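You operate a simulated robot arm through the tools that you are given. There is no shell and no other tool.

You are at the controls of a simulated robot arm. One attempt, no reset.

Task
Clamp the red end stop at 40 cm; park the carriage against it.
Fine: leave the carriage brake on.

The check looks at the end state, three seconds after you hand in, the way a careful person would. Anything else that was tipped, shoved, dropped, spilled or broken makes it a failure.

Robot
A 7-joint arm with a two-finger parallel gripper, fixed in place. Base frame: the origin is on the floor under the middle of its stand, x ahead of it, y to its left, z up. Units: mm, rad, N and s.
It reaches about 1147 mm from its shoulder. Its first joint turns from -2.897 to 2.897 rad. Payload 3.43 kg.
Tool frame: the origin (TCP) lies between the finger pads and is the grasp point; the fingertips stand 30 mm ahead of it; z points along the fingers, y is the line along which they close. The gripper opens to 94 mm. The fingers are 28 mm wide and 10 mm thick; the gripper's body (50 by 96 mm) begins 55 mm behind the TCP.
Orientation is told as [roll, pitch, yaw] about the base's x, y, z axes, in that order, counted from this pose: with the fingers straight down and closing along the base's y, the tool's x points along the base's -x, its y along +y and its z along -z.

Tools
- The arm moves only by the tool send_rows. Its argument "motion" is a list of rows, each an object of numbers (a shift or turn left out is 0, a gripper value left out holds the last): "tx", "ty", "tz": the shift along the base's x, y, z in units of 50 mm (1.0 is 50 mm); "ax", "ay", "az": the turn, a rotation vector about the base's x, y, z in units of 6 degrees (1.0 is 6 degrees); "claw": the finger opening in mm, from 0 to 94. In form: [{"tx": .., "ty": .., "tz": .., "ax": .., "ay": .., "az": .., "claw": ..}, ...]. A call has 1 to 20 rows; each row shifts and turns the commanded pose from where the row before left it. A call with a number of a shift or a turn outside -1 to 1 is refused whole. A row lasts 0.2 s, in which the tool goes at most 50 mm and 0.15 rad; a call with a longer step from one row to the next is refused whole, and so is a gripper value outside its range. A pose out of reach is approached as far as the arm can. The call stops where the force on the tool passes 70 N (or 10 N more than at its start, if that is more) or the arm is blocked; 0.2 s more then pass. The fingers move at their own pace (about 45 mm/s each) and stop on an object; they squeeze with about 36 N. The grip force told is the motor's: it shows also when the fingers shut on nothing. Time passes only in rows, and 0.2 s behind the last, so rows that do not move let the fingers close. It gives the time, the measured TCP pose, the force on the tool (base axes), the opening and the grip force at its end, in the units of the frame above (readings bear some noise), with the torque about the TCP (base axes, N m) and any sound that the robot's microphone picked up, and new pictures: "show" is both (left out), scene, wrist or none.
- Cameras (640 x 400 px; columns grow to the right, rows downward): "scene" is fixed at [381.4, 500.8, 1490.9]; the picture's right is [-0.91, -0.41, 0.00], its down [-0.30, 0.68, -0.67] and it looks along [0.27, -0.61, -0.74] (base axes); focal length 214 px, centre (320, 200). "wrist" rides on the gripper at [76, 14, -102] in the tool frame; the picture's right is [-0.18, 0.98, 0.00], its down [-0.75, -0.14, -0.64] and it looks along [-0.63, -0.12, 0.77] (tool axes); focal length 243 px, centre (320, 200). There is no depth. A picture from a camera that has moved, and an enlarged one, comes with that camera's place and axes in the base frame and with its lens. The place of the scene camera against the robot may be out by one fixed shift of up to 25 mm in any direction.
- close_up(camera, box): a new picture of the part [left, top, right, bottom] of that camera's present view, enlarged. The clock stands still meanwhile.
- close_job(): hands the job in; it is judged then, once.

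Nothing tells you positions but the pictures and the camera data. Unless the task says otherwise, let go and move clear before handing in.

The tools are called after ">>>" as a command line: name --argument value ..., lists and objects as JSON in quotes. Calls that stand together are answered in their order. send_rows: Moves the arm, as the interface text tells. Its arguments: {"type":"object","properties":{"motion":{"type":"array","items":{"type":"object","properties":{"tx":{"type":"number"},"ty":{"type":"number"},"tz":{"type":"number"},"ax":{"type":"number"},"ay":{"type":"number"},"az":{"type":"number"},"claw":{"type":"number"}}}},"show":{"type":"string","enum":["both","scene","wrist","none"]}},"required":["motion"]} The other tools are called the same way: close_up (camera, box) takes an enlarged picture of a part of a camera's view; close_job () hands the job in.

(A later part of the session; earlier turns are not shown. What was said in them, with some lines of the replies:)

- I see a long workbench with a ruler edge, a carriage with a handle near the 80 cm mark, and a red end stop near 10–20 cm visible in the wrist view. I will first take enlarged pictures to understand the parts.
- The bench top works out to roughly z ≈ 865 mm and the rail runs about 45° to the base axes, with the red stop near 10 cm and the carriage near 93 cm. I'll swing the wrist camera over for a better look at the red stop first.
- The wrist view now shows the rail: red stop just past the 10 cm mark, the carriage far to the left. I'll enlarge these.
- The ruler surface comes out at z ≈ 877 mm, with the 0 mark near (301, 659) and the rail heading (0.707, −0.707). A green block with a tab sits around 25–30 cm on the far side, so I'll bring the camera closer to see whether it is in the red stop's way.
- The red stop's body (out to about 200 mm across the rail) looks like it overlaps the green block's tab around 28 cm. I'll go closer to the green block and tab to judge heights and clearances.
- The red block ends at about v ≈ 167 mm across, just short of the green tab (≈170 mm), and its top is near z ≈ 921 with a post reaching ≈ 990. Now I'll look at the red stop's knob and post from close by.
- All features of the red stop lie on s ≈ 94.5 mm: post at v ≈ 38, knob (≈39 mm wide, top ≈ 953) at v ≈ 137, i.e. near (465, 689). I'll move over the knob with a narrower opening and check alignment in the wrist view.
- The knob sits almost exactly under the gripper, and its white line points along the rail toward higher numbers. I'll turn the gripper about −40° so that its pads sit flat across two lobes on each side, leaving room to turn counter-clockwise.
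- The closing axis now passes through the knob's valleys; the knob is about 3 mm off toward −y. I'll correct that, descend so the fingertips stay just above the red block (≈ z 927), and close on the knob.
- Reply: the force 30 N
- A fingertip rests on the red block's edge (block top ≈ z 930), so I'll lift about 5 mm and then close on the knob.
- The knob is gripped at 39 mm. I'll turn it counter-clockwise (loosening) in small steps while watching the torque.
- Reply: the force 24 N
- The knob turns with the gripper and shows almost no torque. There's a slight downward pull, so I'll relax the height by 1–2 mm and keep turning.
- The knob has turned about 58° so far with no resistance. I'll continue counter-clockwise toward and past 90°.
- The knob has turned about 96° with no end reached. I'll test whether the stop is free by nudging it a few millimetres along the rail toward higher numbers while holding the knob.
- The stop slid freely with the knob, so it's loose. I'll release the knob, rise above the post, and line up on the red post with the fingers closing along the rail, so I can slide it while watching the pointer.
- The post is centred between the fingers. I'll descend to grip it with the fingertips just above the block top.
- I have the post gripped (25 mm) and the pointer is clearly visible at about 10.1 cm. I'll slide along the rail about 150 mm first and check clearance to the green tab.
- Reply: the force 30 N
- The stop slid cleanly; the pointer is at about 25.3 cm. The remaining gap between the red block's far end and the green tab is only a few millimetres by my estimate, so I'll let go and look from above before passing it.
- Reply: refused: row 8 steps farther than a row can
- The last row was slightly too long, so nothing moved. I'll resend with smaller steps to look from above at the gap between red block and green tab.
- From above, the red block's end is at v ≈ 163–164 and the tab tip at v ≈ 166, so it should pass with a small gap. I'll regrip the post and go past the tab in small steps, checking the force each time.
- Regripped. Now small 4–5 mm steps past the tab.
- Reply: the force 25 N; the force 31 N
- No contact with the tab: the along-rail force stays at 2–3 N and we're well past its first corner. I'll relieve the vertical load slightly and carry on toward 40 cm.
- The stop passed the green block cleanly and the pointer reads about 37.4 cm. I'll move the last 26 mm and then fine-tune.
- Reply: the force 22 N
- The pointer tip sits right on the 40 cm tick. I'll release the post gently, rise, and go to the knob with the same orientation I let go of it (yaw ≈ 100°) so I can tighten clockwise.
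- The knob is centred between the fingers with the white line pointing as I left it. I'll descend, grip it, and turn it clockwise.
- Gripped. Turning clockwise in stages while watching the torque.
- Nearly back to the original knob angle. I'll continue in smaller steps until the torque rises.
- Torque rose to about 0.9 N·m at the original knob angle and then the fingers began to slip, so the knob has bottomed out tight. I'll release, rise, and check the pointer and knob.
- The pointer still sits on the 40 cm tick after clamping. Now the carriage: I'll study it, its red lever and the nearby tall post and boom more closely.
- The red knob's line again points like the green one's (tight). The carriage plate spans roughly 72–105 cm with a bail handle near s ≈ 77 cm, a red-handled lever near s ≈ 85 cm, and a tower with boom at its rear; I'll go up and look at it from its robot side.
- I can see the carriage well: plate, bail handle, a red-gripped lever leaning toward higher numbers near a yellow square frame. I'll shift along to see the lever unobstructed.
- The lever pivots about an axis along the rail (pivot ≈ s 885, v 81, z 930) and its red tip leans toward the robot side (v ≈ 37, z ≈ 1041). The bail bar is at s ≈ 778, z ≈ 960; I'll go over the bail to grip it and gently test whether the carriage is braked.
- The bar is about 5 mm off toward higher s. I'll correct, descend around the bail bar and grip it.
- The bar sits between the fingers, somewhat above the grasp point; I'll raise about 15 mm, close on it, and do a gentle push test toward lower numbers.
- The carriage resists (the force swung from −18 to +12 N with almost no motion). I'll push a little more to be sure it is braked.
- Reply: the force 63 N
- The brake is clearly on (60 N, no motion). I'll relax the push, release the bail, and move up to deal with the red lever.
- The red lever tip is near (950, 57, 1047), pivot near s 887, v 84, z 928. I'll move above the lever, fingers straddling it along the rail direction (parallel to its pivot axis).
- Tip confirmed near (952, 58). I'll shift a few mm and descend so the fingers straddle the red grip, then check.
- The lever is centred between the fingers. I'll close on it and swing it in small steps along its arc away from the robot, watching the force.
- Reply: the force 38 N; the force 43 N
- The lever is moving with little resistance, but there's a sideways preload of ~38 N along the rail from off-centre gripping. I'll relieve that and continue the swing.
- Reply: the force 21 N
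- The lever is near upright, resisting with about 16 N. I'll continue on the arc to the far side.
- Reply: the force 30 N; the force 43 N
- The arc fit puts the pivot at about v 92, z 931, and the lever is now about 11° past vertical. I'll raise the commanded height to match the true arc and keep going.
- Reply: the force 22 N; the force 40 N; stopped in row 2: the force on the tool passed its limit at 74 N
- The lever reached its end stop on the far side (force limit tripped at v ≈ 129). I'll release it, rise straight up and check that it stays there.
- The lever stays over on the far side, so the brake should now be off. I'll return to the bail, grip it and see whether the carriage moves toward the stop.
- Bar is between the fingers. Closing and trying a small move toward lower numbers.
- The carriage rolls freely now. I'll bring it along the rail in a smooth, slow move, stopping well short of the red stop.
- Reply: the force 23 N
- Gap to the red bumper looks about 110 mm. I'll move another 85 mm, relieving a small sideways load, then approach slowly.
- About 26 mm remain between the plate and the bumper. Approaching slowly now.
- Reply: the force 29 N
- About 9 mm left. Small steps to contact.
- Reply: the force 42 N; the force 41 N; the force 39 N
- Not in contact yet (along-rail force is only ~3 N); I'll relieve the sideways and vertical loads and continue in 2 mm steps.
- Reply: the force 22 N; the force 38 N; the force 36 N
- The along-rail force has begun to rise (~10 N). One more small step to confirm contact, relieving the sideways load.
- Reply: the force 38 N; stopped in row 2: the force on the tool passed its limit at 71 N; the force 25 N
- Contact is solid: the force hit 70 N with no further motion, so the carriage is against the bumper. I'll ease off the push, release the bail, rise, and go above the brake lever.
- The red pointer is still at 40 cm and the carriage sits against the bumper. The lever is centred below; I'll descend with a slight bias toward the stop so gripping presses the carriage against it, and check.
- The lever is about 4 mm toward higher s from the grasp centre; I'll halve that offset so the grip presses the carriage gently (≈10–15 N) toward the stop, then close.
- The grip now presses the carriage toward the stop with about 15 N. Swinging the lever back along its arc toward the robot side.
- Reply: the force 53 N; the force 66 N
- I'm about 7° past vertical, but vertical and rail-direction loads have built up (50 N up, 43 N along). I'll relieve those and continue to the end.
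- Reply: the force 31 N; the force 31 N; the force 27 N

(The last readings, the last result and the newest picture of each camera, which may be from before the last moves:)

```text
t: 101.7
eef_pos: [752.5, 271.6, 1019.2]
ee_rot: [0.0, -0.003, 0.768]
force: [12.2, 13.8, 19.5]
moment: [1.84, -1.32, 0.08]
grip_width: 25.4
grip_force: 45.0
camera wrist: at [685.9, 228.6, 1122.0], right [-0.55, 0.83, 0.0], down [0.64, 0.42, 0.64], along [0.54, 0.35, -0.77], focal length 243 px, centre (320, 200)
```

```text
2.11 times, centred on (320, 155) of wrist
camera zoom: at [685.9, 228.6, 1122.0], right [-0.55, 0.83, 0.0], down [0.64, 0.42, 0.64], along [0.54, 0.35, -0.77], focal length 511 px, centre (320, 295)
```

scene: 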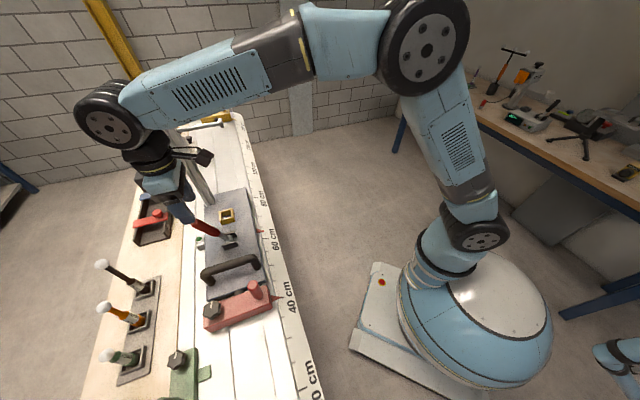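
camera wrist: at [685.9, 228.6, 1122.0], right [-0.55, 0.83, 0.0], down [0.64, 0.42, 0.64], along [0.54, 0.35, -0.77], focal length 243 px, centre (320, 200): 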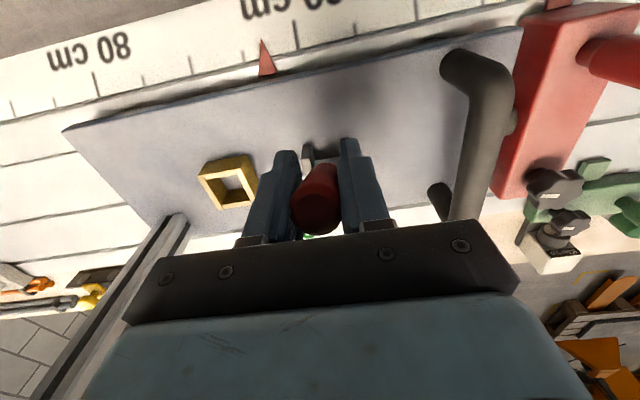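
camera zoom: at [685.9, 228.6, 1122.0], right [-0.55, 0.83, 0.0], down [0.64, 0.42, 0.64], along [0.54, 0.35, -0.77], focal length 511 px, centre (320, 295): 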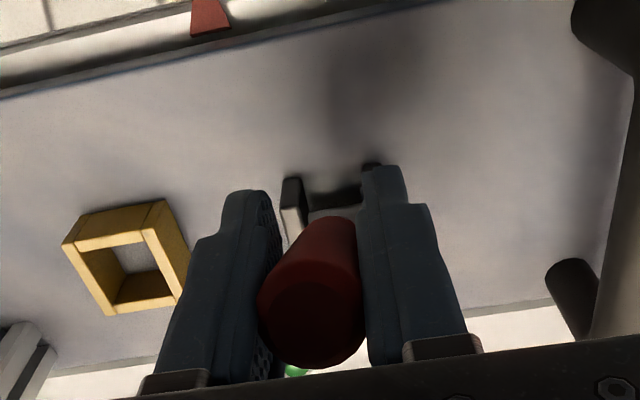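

The lever looks back at its original angle. One more small push to confirm it's against its end stop.

>>> send_rows --motion '[{"tx": -0.05, "ty": -0.05, "tz": -0.02}, {}]' --show "none"

>>> send_rows --motion '[{"tx": -0.05, "ty": -0.05, "tz": -0.02}, {}]' --show "none"

```text
t: 102.3
eef_pos: [751.2, 270.1, 1019.4]
ee_rot: [-0.002, -0.004, 0.769]
force: [25.7, 31.6, 21.2]
moment: [1.45, -0.74, 0.15]
grip_width: 25.3
grip_force: 44.9
```

```text
t: 103.0
eef_pos: [750.7, 269.2, 1019.6]
ee_rot: [-0.004, -0.011, 0.771]
force: [18.6, 13.7, -10.4]
moment: [0.01, 0.59, 0.39]
grip_width: 25.4
grip_force: 45.1
stopped in row 2: the force on the tool passed its limit at 70 N (the readings are from after the stop); the commanded pose is now the measured one
```

The lever is at its end stop (force limit tripped, no more motion). I'll open, rise, and inspect the contact with the stop, the pointer and the lever.

>>> send_rows --motion '[{"claw": 60}, {}, {}, {"tz": 0.7}, {"tz": 0.8}, {"tz": 0.6}, {}]' --show "both"

>>> close_up --camera "wrist" --box '[200, 20, 440, 220]'

>>> close_up --camera "wrist" --box '[400, 0, 600, 150]'

>>> close_up --camera "scene" --box '[190, 220, 310, 320]'

```text
t: 104.7
eef_pos: [746.8, 268.9, 1125.3]
ee_rot: [-0.007, -0.011, 0.769]
force: [-0.2, 0.6, 0.7]
moment: [0.01, -0.01, 0.0]
grip_width: 60.1
grip_force: 0.2
camera wrist: at [680.9, 225.6, 1227.0], right [-0.55, 0.83, 0.0], down [0.63, 0.42, 0.65], along [0.54, 0.36, -0.76], focal length 243 px, centre (320, 200)
```

scene: 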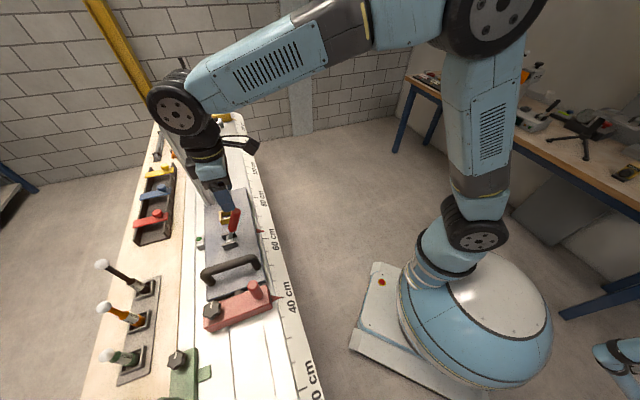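
wrist: 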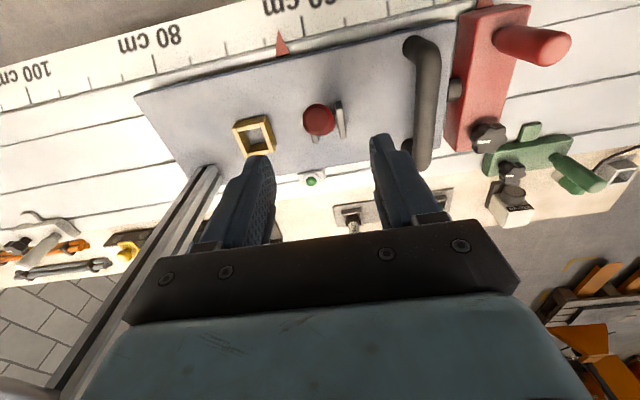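

```text
2.00 times, centred on (320, 120) of wrist
camera zoom: at [680.9, 225.6, 1227.0], right [-0.55, 0.83, 0.0], down [0.63, 0.42, 0.65], along [0.54, 0.36, -0.76], focal length 485 px, centre (320, 360)
```

zoom: 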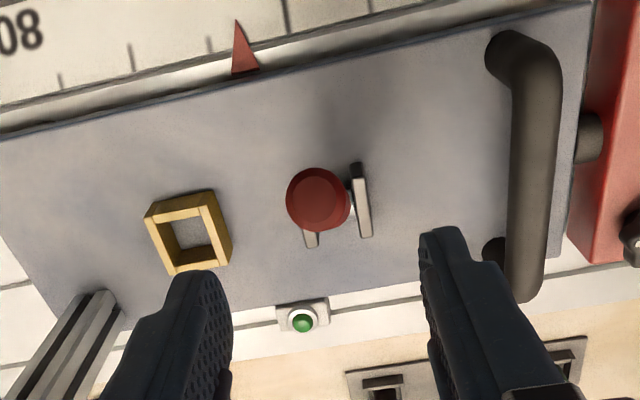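

```text
2.67 times, centred on (500, 75) of wrist
camera zoom: at [680.9, 225.6, 1227.0], right [-0.55, 0.83, 0.0], down [0.63, 0.42, 0.65], along [0.54, 0.36, -0.76], focal length 647 px, centre (-160, 533)
```

zoom: 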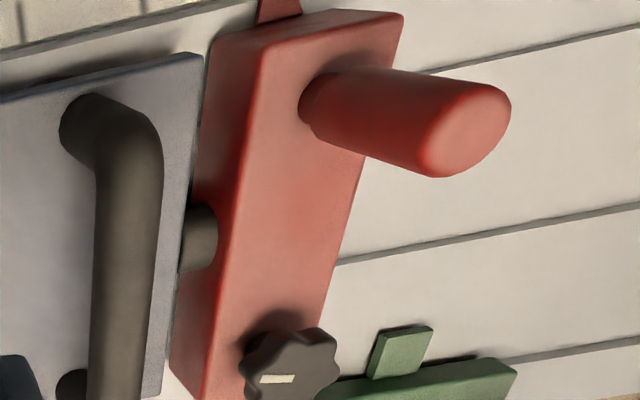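

```text
4.00 times, centred on (250, 270) of scene
camera zoom: at [381.4, 500.8, 1490.9], right [-0.91, -0.41, 0.0], down [-0.3, 0.68, -0.67], along [0.27, -0.61, -0.74], focal length 858 px, centre (600, -80)
```

zoom: 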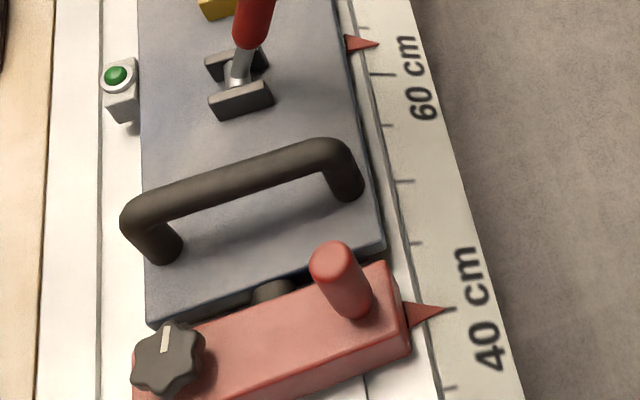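

The lever is back at its original (brake-on) angle. I'll compare with the earlier fixed-camera crop to verify that the carriage hasn't moved off the bumper.

>>> close_up --camera "scene" --box '[150, 220, 310, 340]'

>>> close_up --camera "scene" --box '[220, 270, 280, 310]'

```text
3.33 times, centred on (230, 280) of scene
camera zoom: at [381.4, 500.8, 1490.9], right [-0.91, -0.41, 0.0], down [-0.3, 0.68, -0.67], along [0.27, -0.61, -0.74], focal length 715 px, centre (620, -67)
```

zoom: 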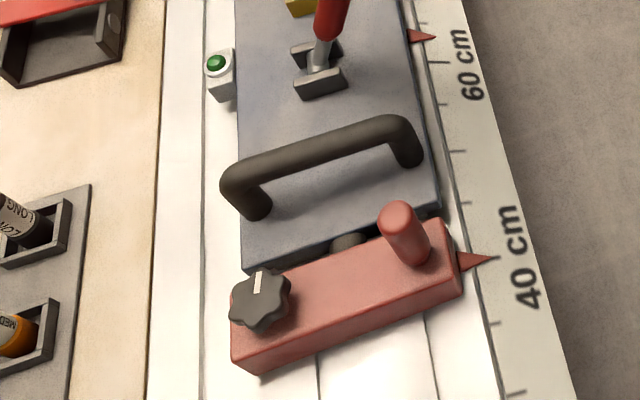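

```text
10.00 times, centred on (250, 290) of scene
camera zoom: at [381.4, 500.8, 1490.9], right [-0.91, -0.41, 0.0], down [-0.3, 0.68, -0.67], along [0.27, -0.61, -0.74], focal length 2145 px, centre (1020, -700)
```

zoom: 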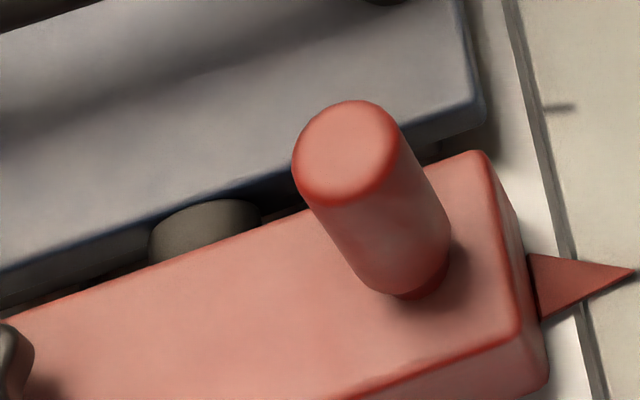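

The fixed-camera picture is unchanged from the moment after contact. For a careful check of the actual contact, I'll take a low-angle look along the gap between carriage and bumper from the robot side.

>>> send_rows --motion '[{"tx": -0.822, "ty": 0.246, "az": 0.475}, {"tx": -0.822, "ty": 0.246, "az": 0.475}, {"tx": -0.822, "ty": 0.246, "az": 0.475}, {"tx": -0.822, "ty": 0.246, "az": 0.475}, {"claw": 90}, {"ax": 0.708, "ay": -0.708, "tz": -0.5}, {"ax": 0.708, "ay": -0.708, "tz": -0.5}, {"ax": 0.708, "ay": -0.708, "tz": -0.6}, {"ax": 0.708, "ay": -0.708, "tz": -0.6}, {"ax": 0.708, "ay": -0.708, "tz": -0.6}, {}]' --show "both"

>>> close_up --camera "wrist" --box '[220, 60, 420, 220]'

```text
t: 107.0
eef_pos: [584.8, 317.7, 984.8]
ee_rot: [-0.11, -0.528, 0.999]
force: [0.3, 0.3, -0.1]
moment: [-0.01, -0.02, 0.01]
grip_width: 90.2
grip_force: 0.0
camera wrist: at [499.3, 233.6, 1033.4], right [-0.71, 0.71, 0.0], down [0.23, 0.23, 0.94], along [0.67, 0.67, -0.33], focal length 243 px, centre (320, 200)
```

scene: 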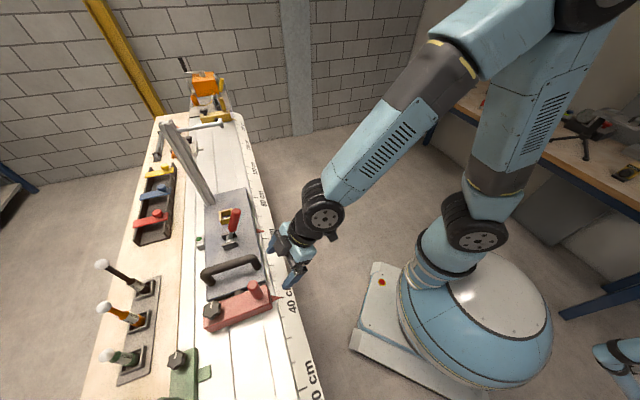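
wrist: 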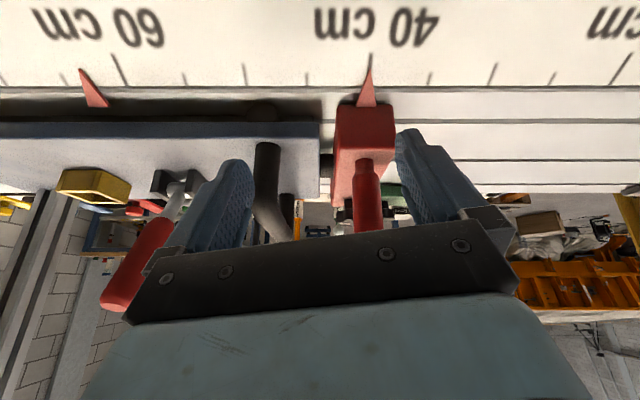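

```text
2.50 times, centred on (320, 140) of wrist
camera zoom: at [499.3, 233.6, 1033.4], right [-0.71, 0.71, 0.0], down [0.23, 0.23, 0.94], along [0.67, 0.67, -0.33], focal length 606 px, centre (320, 350)
```

zoom: 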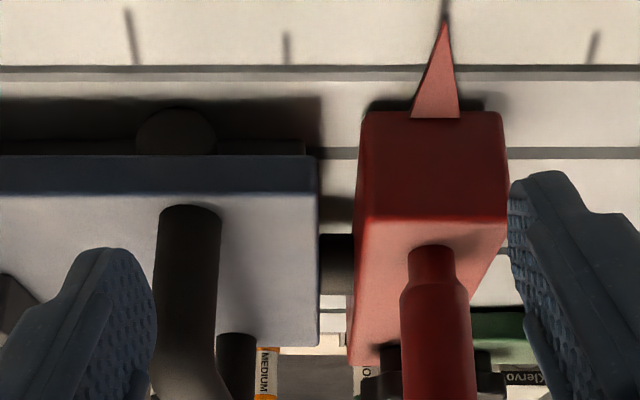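

>>> close_up --camera "wrist" --box '[300, 120, 360, 160]'

>>> close_up --camera "wrist" --box '[345, 50, 395, 90]'

>>> close_up --camera "wrist" --box '[220, 90, 340, 170]'

```text
10.00 times, centred on (330, 140) of wrist
camera zoom: at [499.3, 233.6, 1033.4], right [-0.71, 0.71, 0.0], down [0.23, 0.23, 0.94], along [0.67, 0.67, -0.33], focal length 2426 px, centre (220, 800)
```

zoom: 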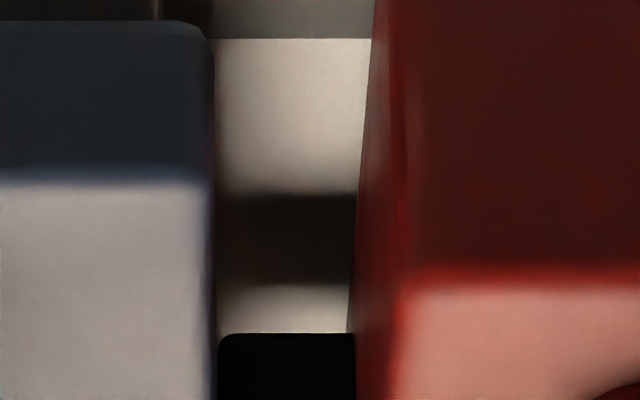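

```text
10.00 times, centred on (370, 70) of wrist
camera zoom: at [499.3, 233.6, 1033.4], right [-0.71, 0.71, 0.0], down [0.23, 0.23, 0.94], along [0.67, 0.67, -0.33], focal length 2426 px, centre (-180, 1500)
```

zoom: 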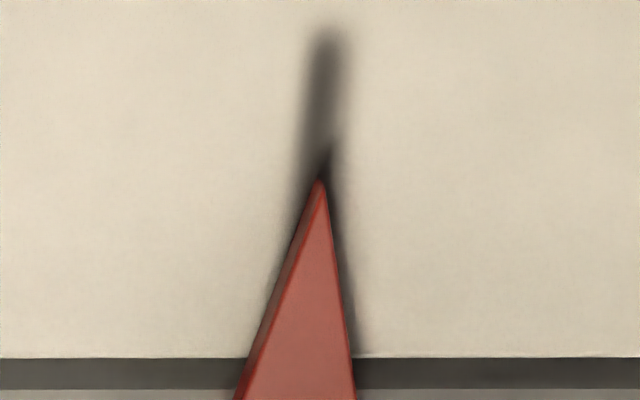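

```text
5.00 times, centred on (280, 130) of wrist
camera zoom: at [499.3, 233.6, 1033.4], right [-0.71, 0.71, 0.0], down [0.23, 0.23, 0.94], along [0.67, 0.67, -0.33], focal length 1213 px, centre (520, 550)
```

zoom: 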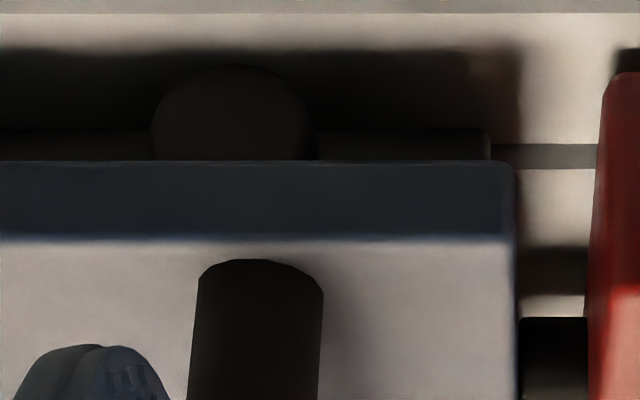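

The pointer is exactly on the 40 cm tick, and the bumper appears to meet the plate's front face. I'll zoom further into the contact to rule out a gap.

>>> close_up --camera "wrist" --box '[312, 145, 342, 190]'

>>> close_up --camera "wrist" --box '[305, 150, 335, 200]'

```text
8.89 times, centred on (327, 168) of wrist
camera zoom: at [499.3, 233.6, 1033.4], right [-0.71, 0.71, 0.0], down [0.23, 0.23, 0.94], along [0.67, 0.67, -0.33], focal length 2157 px, centre (258, 489)
```

zoom: 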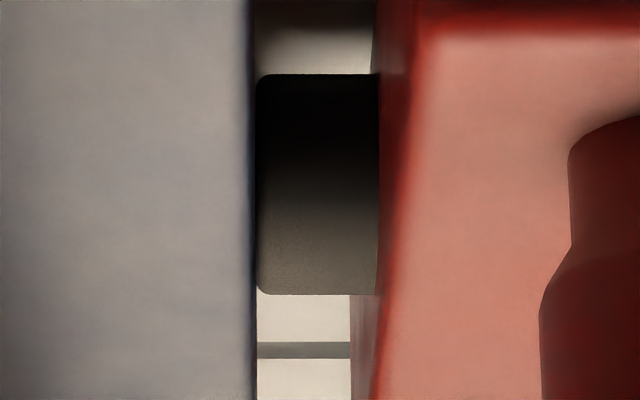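

```text
8.00 times, centred on (320, 175) of wrist
camera zoom: at [499.3, 233.6, 1033.4], right [-0.71, 0.71, 0.0], down [0.23, 0.23, 0.94], along [0.67, 0.67, -0.33], focal length 1941 px, centre (320, 400)
```

zoom: 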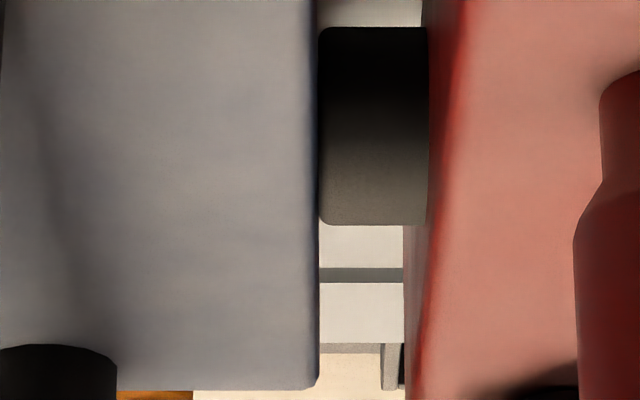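

The bumper is flush against the carriage's front face, the pointer is on 40 cm, and the brake lever is back at its original end position. I'll retreat up and clear of the bench, then take a last look.

>>> send_rows --motion '[{"tz": 0.6, "tx": -0.2, "ty": -0.2}, {"tz": 0.8}, {"ax": -0.708, "ay": 0.708, "tz": 0.5}, {"ax": -0.708, "ay": 0.708, "tz": 0.5}, {"ax": -0.708, "ay": 0.708, "tz": 0.5}, {"ax": -0.708, "ay": 0.708, "tz": 0.4}, {"ax": -0.708, "ay": 0.708, "tz": 0.4}, {"tx": -0.5, "ty": -0.3}, {"tx": -0.5, "ty": -0.3}, {"tx": -0.5, "ty": -0.3}, {"tx": -0.5, "ty": -0.3}, {}]' --show "both"

>>> close_up --camera "scene" --box '[150, 180, 310, 340]'

>>> close_up --camera "scene" --box '[80, 60, 280, 260]'

>>> close_up --camera "scene" --box '[80, 240, 340, 400]'

```text
t: 109.7
eef_pos: [475.0, 246.0, 1169.5]
ee_rot: [-0.005, -0.01, 0.968]
force: [0.2, 0.5, 0.8]
moment: [-0.03, 0.01, 0.03]
grip_width: 90.1
grip_force: 0.1
camera wrist: at [417.8, 190.8, 1272.0], right [-0.71, 0.71, 0.0], down [0.54, 0.54, 0.65], along [0.46, 0.46, -0.76], focal length 243 px, centre (320, 200)
```

scene: 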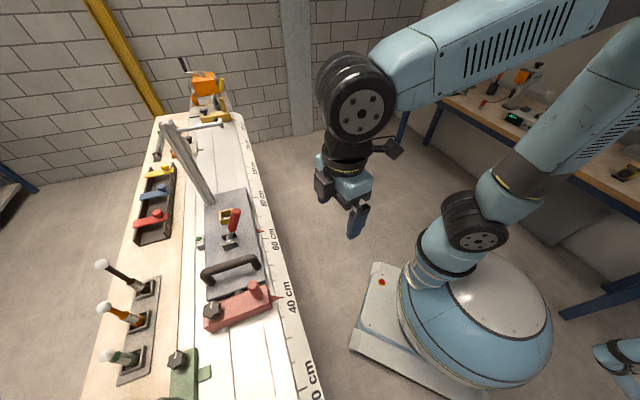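
wrist: 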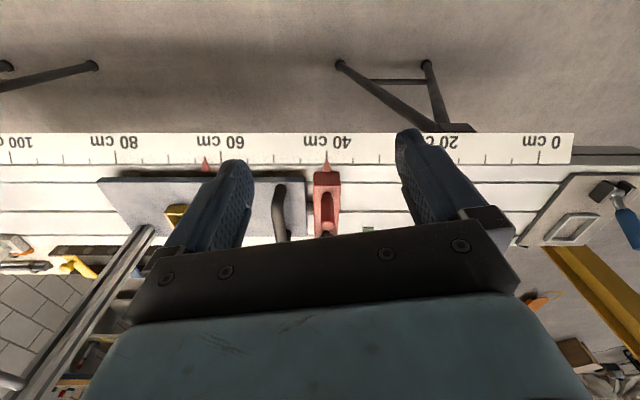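

```text
2.50 times, centred on (230, 260) of scene
camera zoom: at [381.4, 500.8, 1490.9], right [-0.91, -0.41, 0.0], down [-0.3, 0.68, -0.67], along [0.27, -0.61, -0.74], focal length 536 px, centre (545, 50)
```

zoom: 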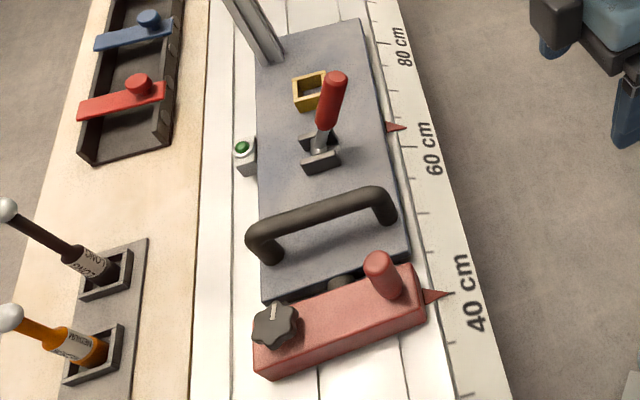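

```text
2.00 times, centred on (180, 160) of scene
camera zoom: at [381.4, 500.8, 1490.9], right [-0.91, -0.41, 0.0], down [-0.3, 0.68, -0.67], along [0.27, -0.61, -0.74], focal length 429 px, centre (600, 280)
```

zoom: 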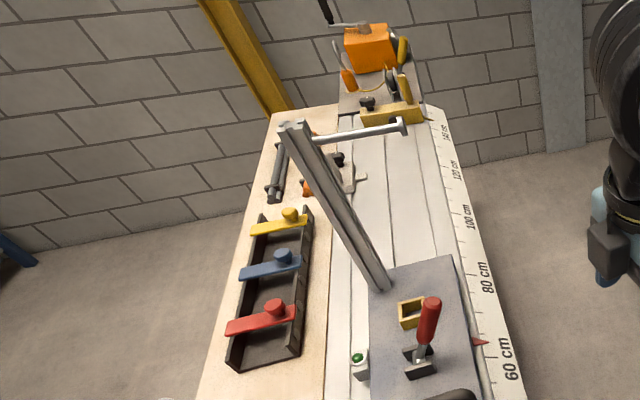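

```text
2.46 times, centred on (210, 320) of scene
camera zoom: at [381.4, 500.8, 1490.9], right [-0.91, -0.41, 0.0], down [-0.3, 0.68, -0.67], along [0.27, -0.61, -0.74], focal length 528 px, centre (591, -95)
```

zoom: 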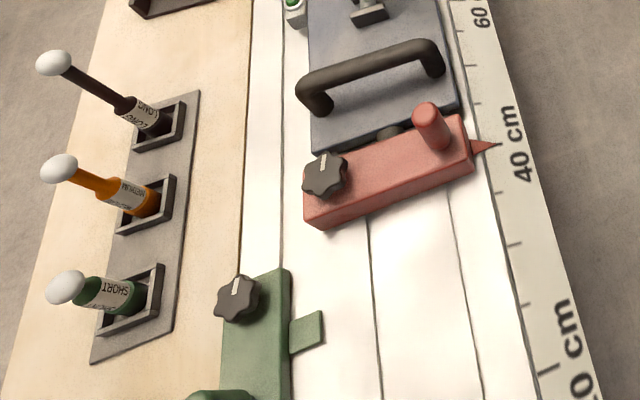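

The red stop is clamped with its pointer on the 40 cm mark; it held against the 70 N contact push. The carriage rests flush against its bumper, and the brake lever is back in its original brake-on position. Nothing else looks disturbed in the pictures and the arm is clear, so I'm handing in.

>>> close_job

```text
The job is handed in.
```

The job is handed in. The red end stop is clamped with its pointer on the 40 cm mark, and the carriage is parked against it with the brake on.

- **Red stop:** I loosened its knob, slid the stop from about 9.5 cm to 40 cm, and tightened the knob until the fingers slipped on it. It did not move when the carriage was pushed against it with about 70 N. On its way it passed the green tab with only a few millimetres to spare, and I felt no contact.
- **Carriage:** I flipped the brake lever to release it and slid the carriage up to the stop. A close look along the gap showed its front face flush against the stop's bumper.
- **Brake:** I returned the lever to its original end position, where the carriage had resisted a 60 N push at the start. I did not push-test the brake again after that.

In the last pictures nothing else on the bench looked moved or tipped. I had let go and moved the arm clear before handing in.
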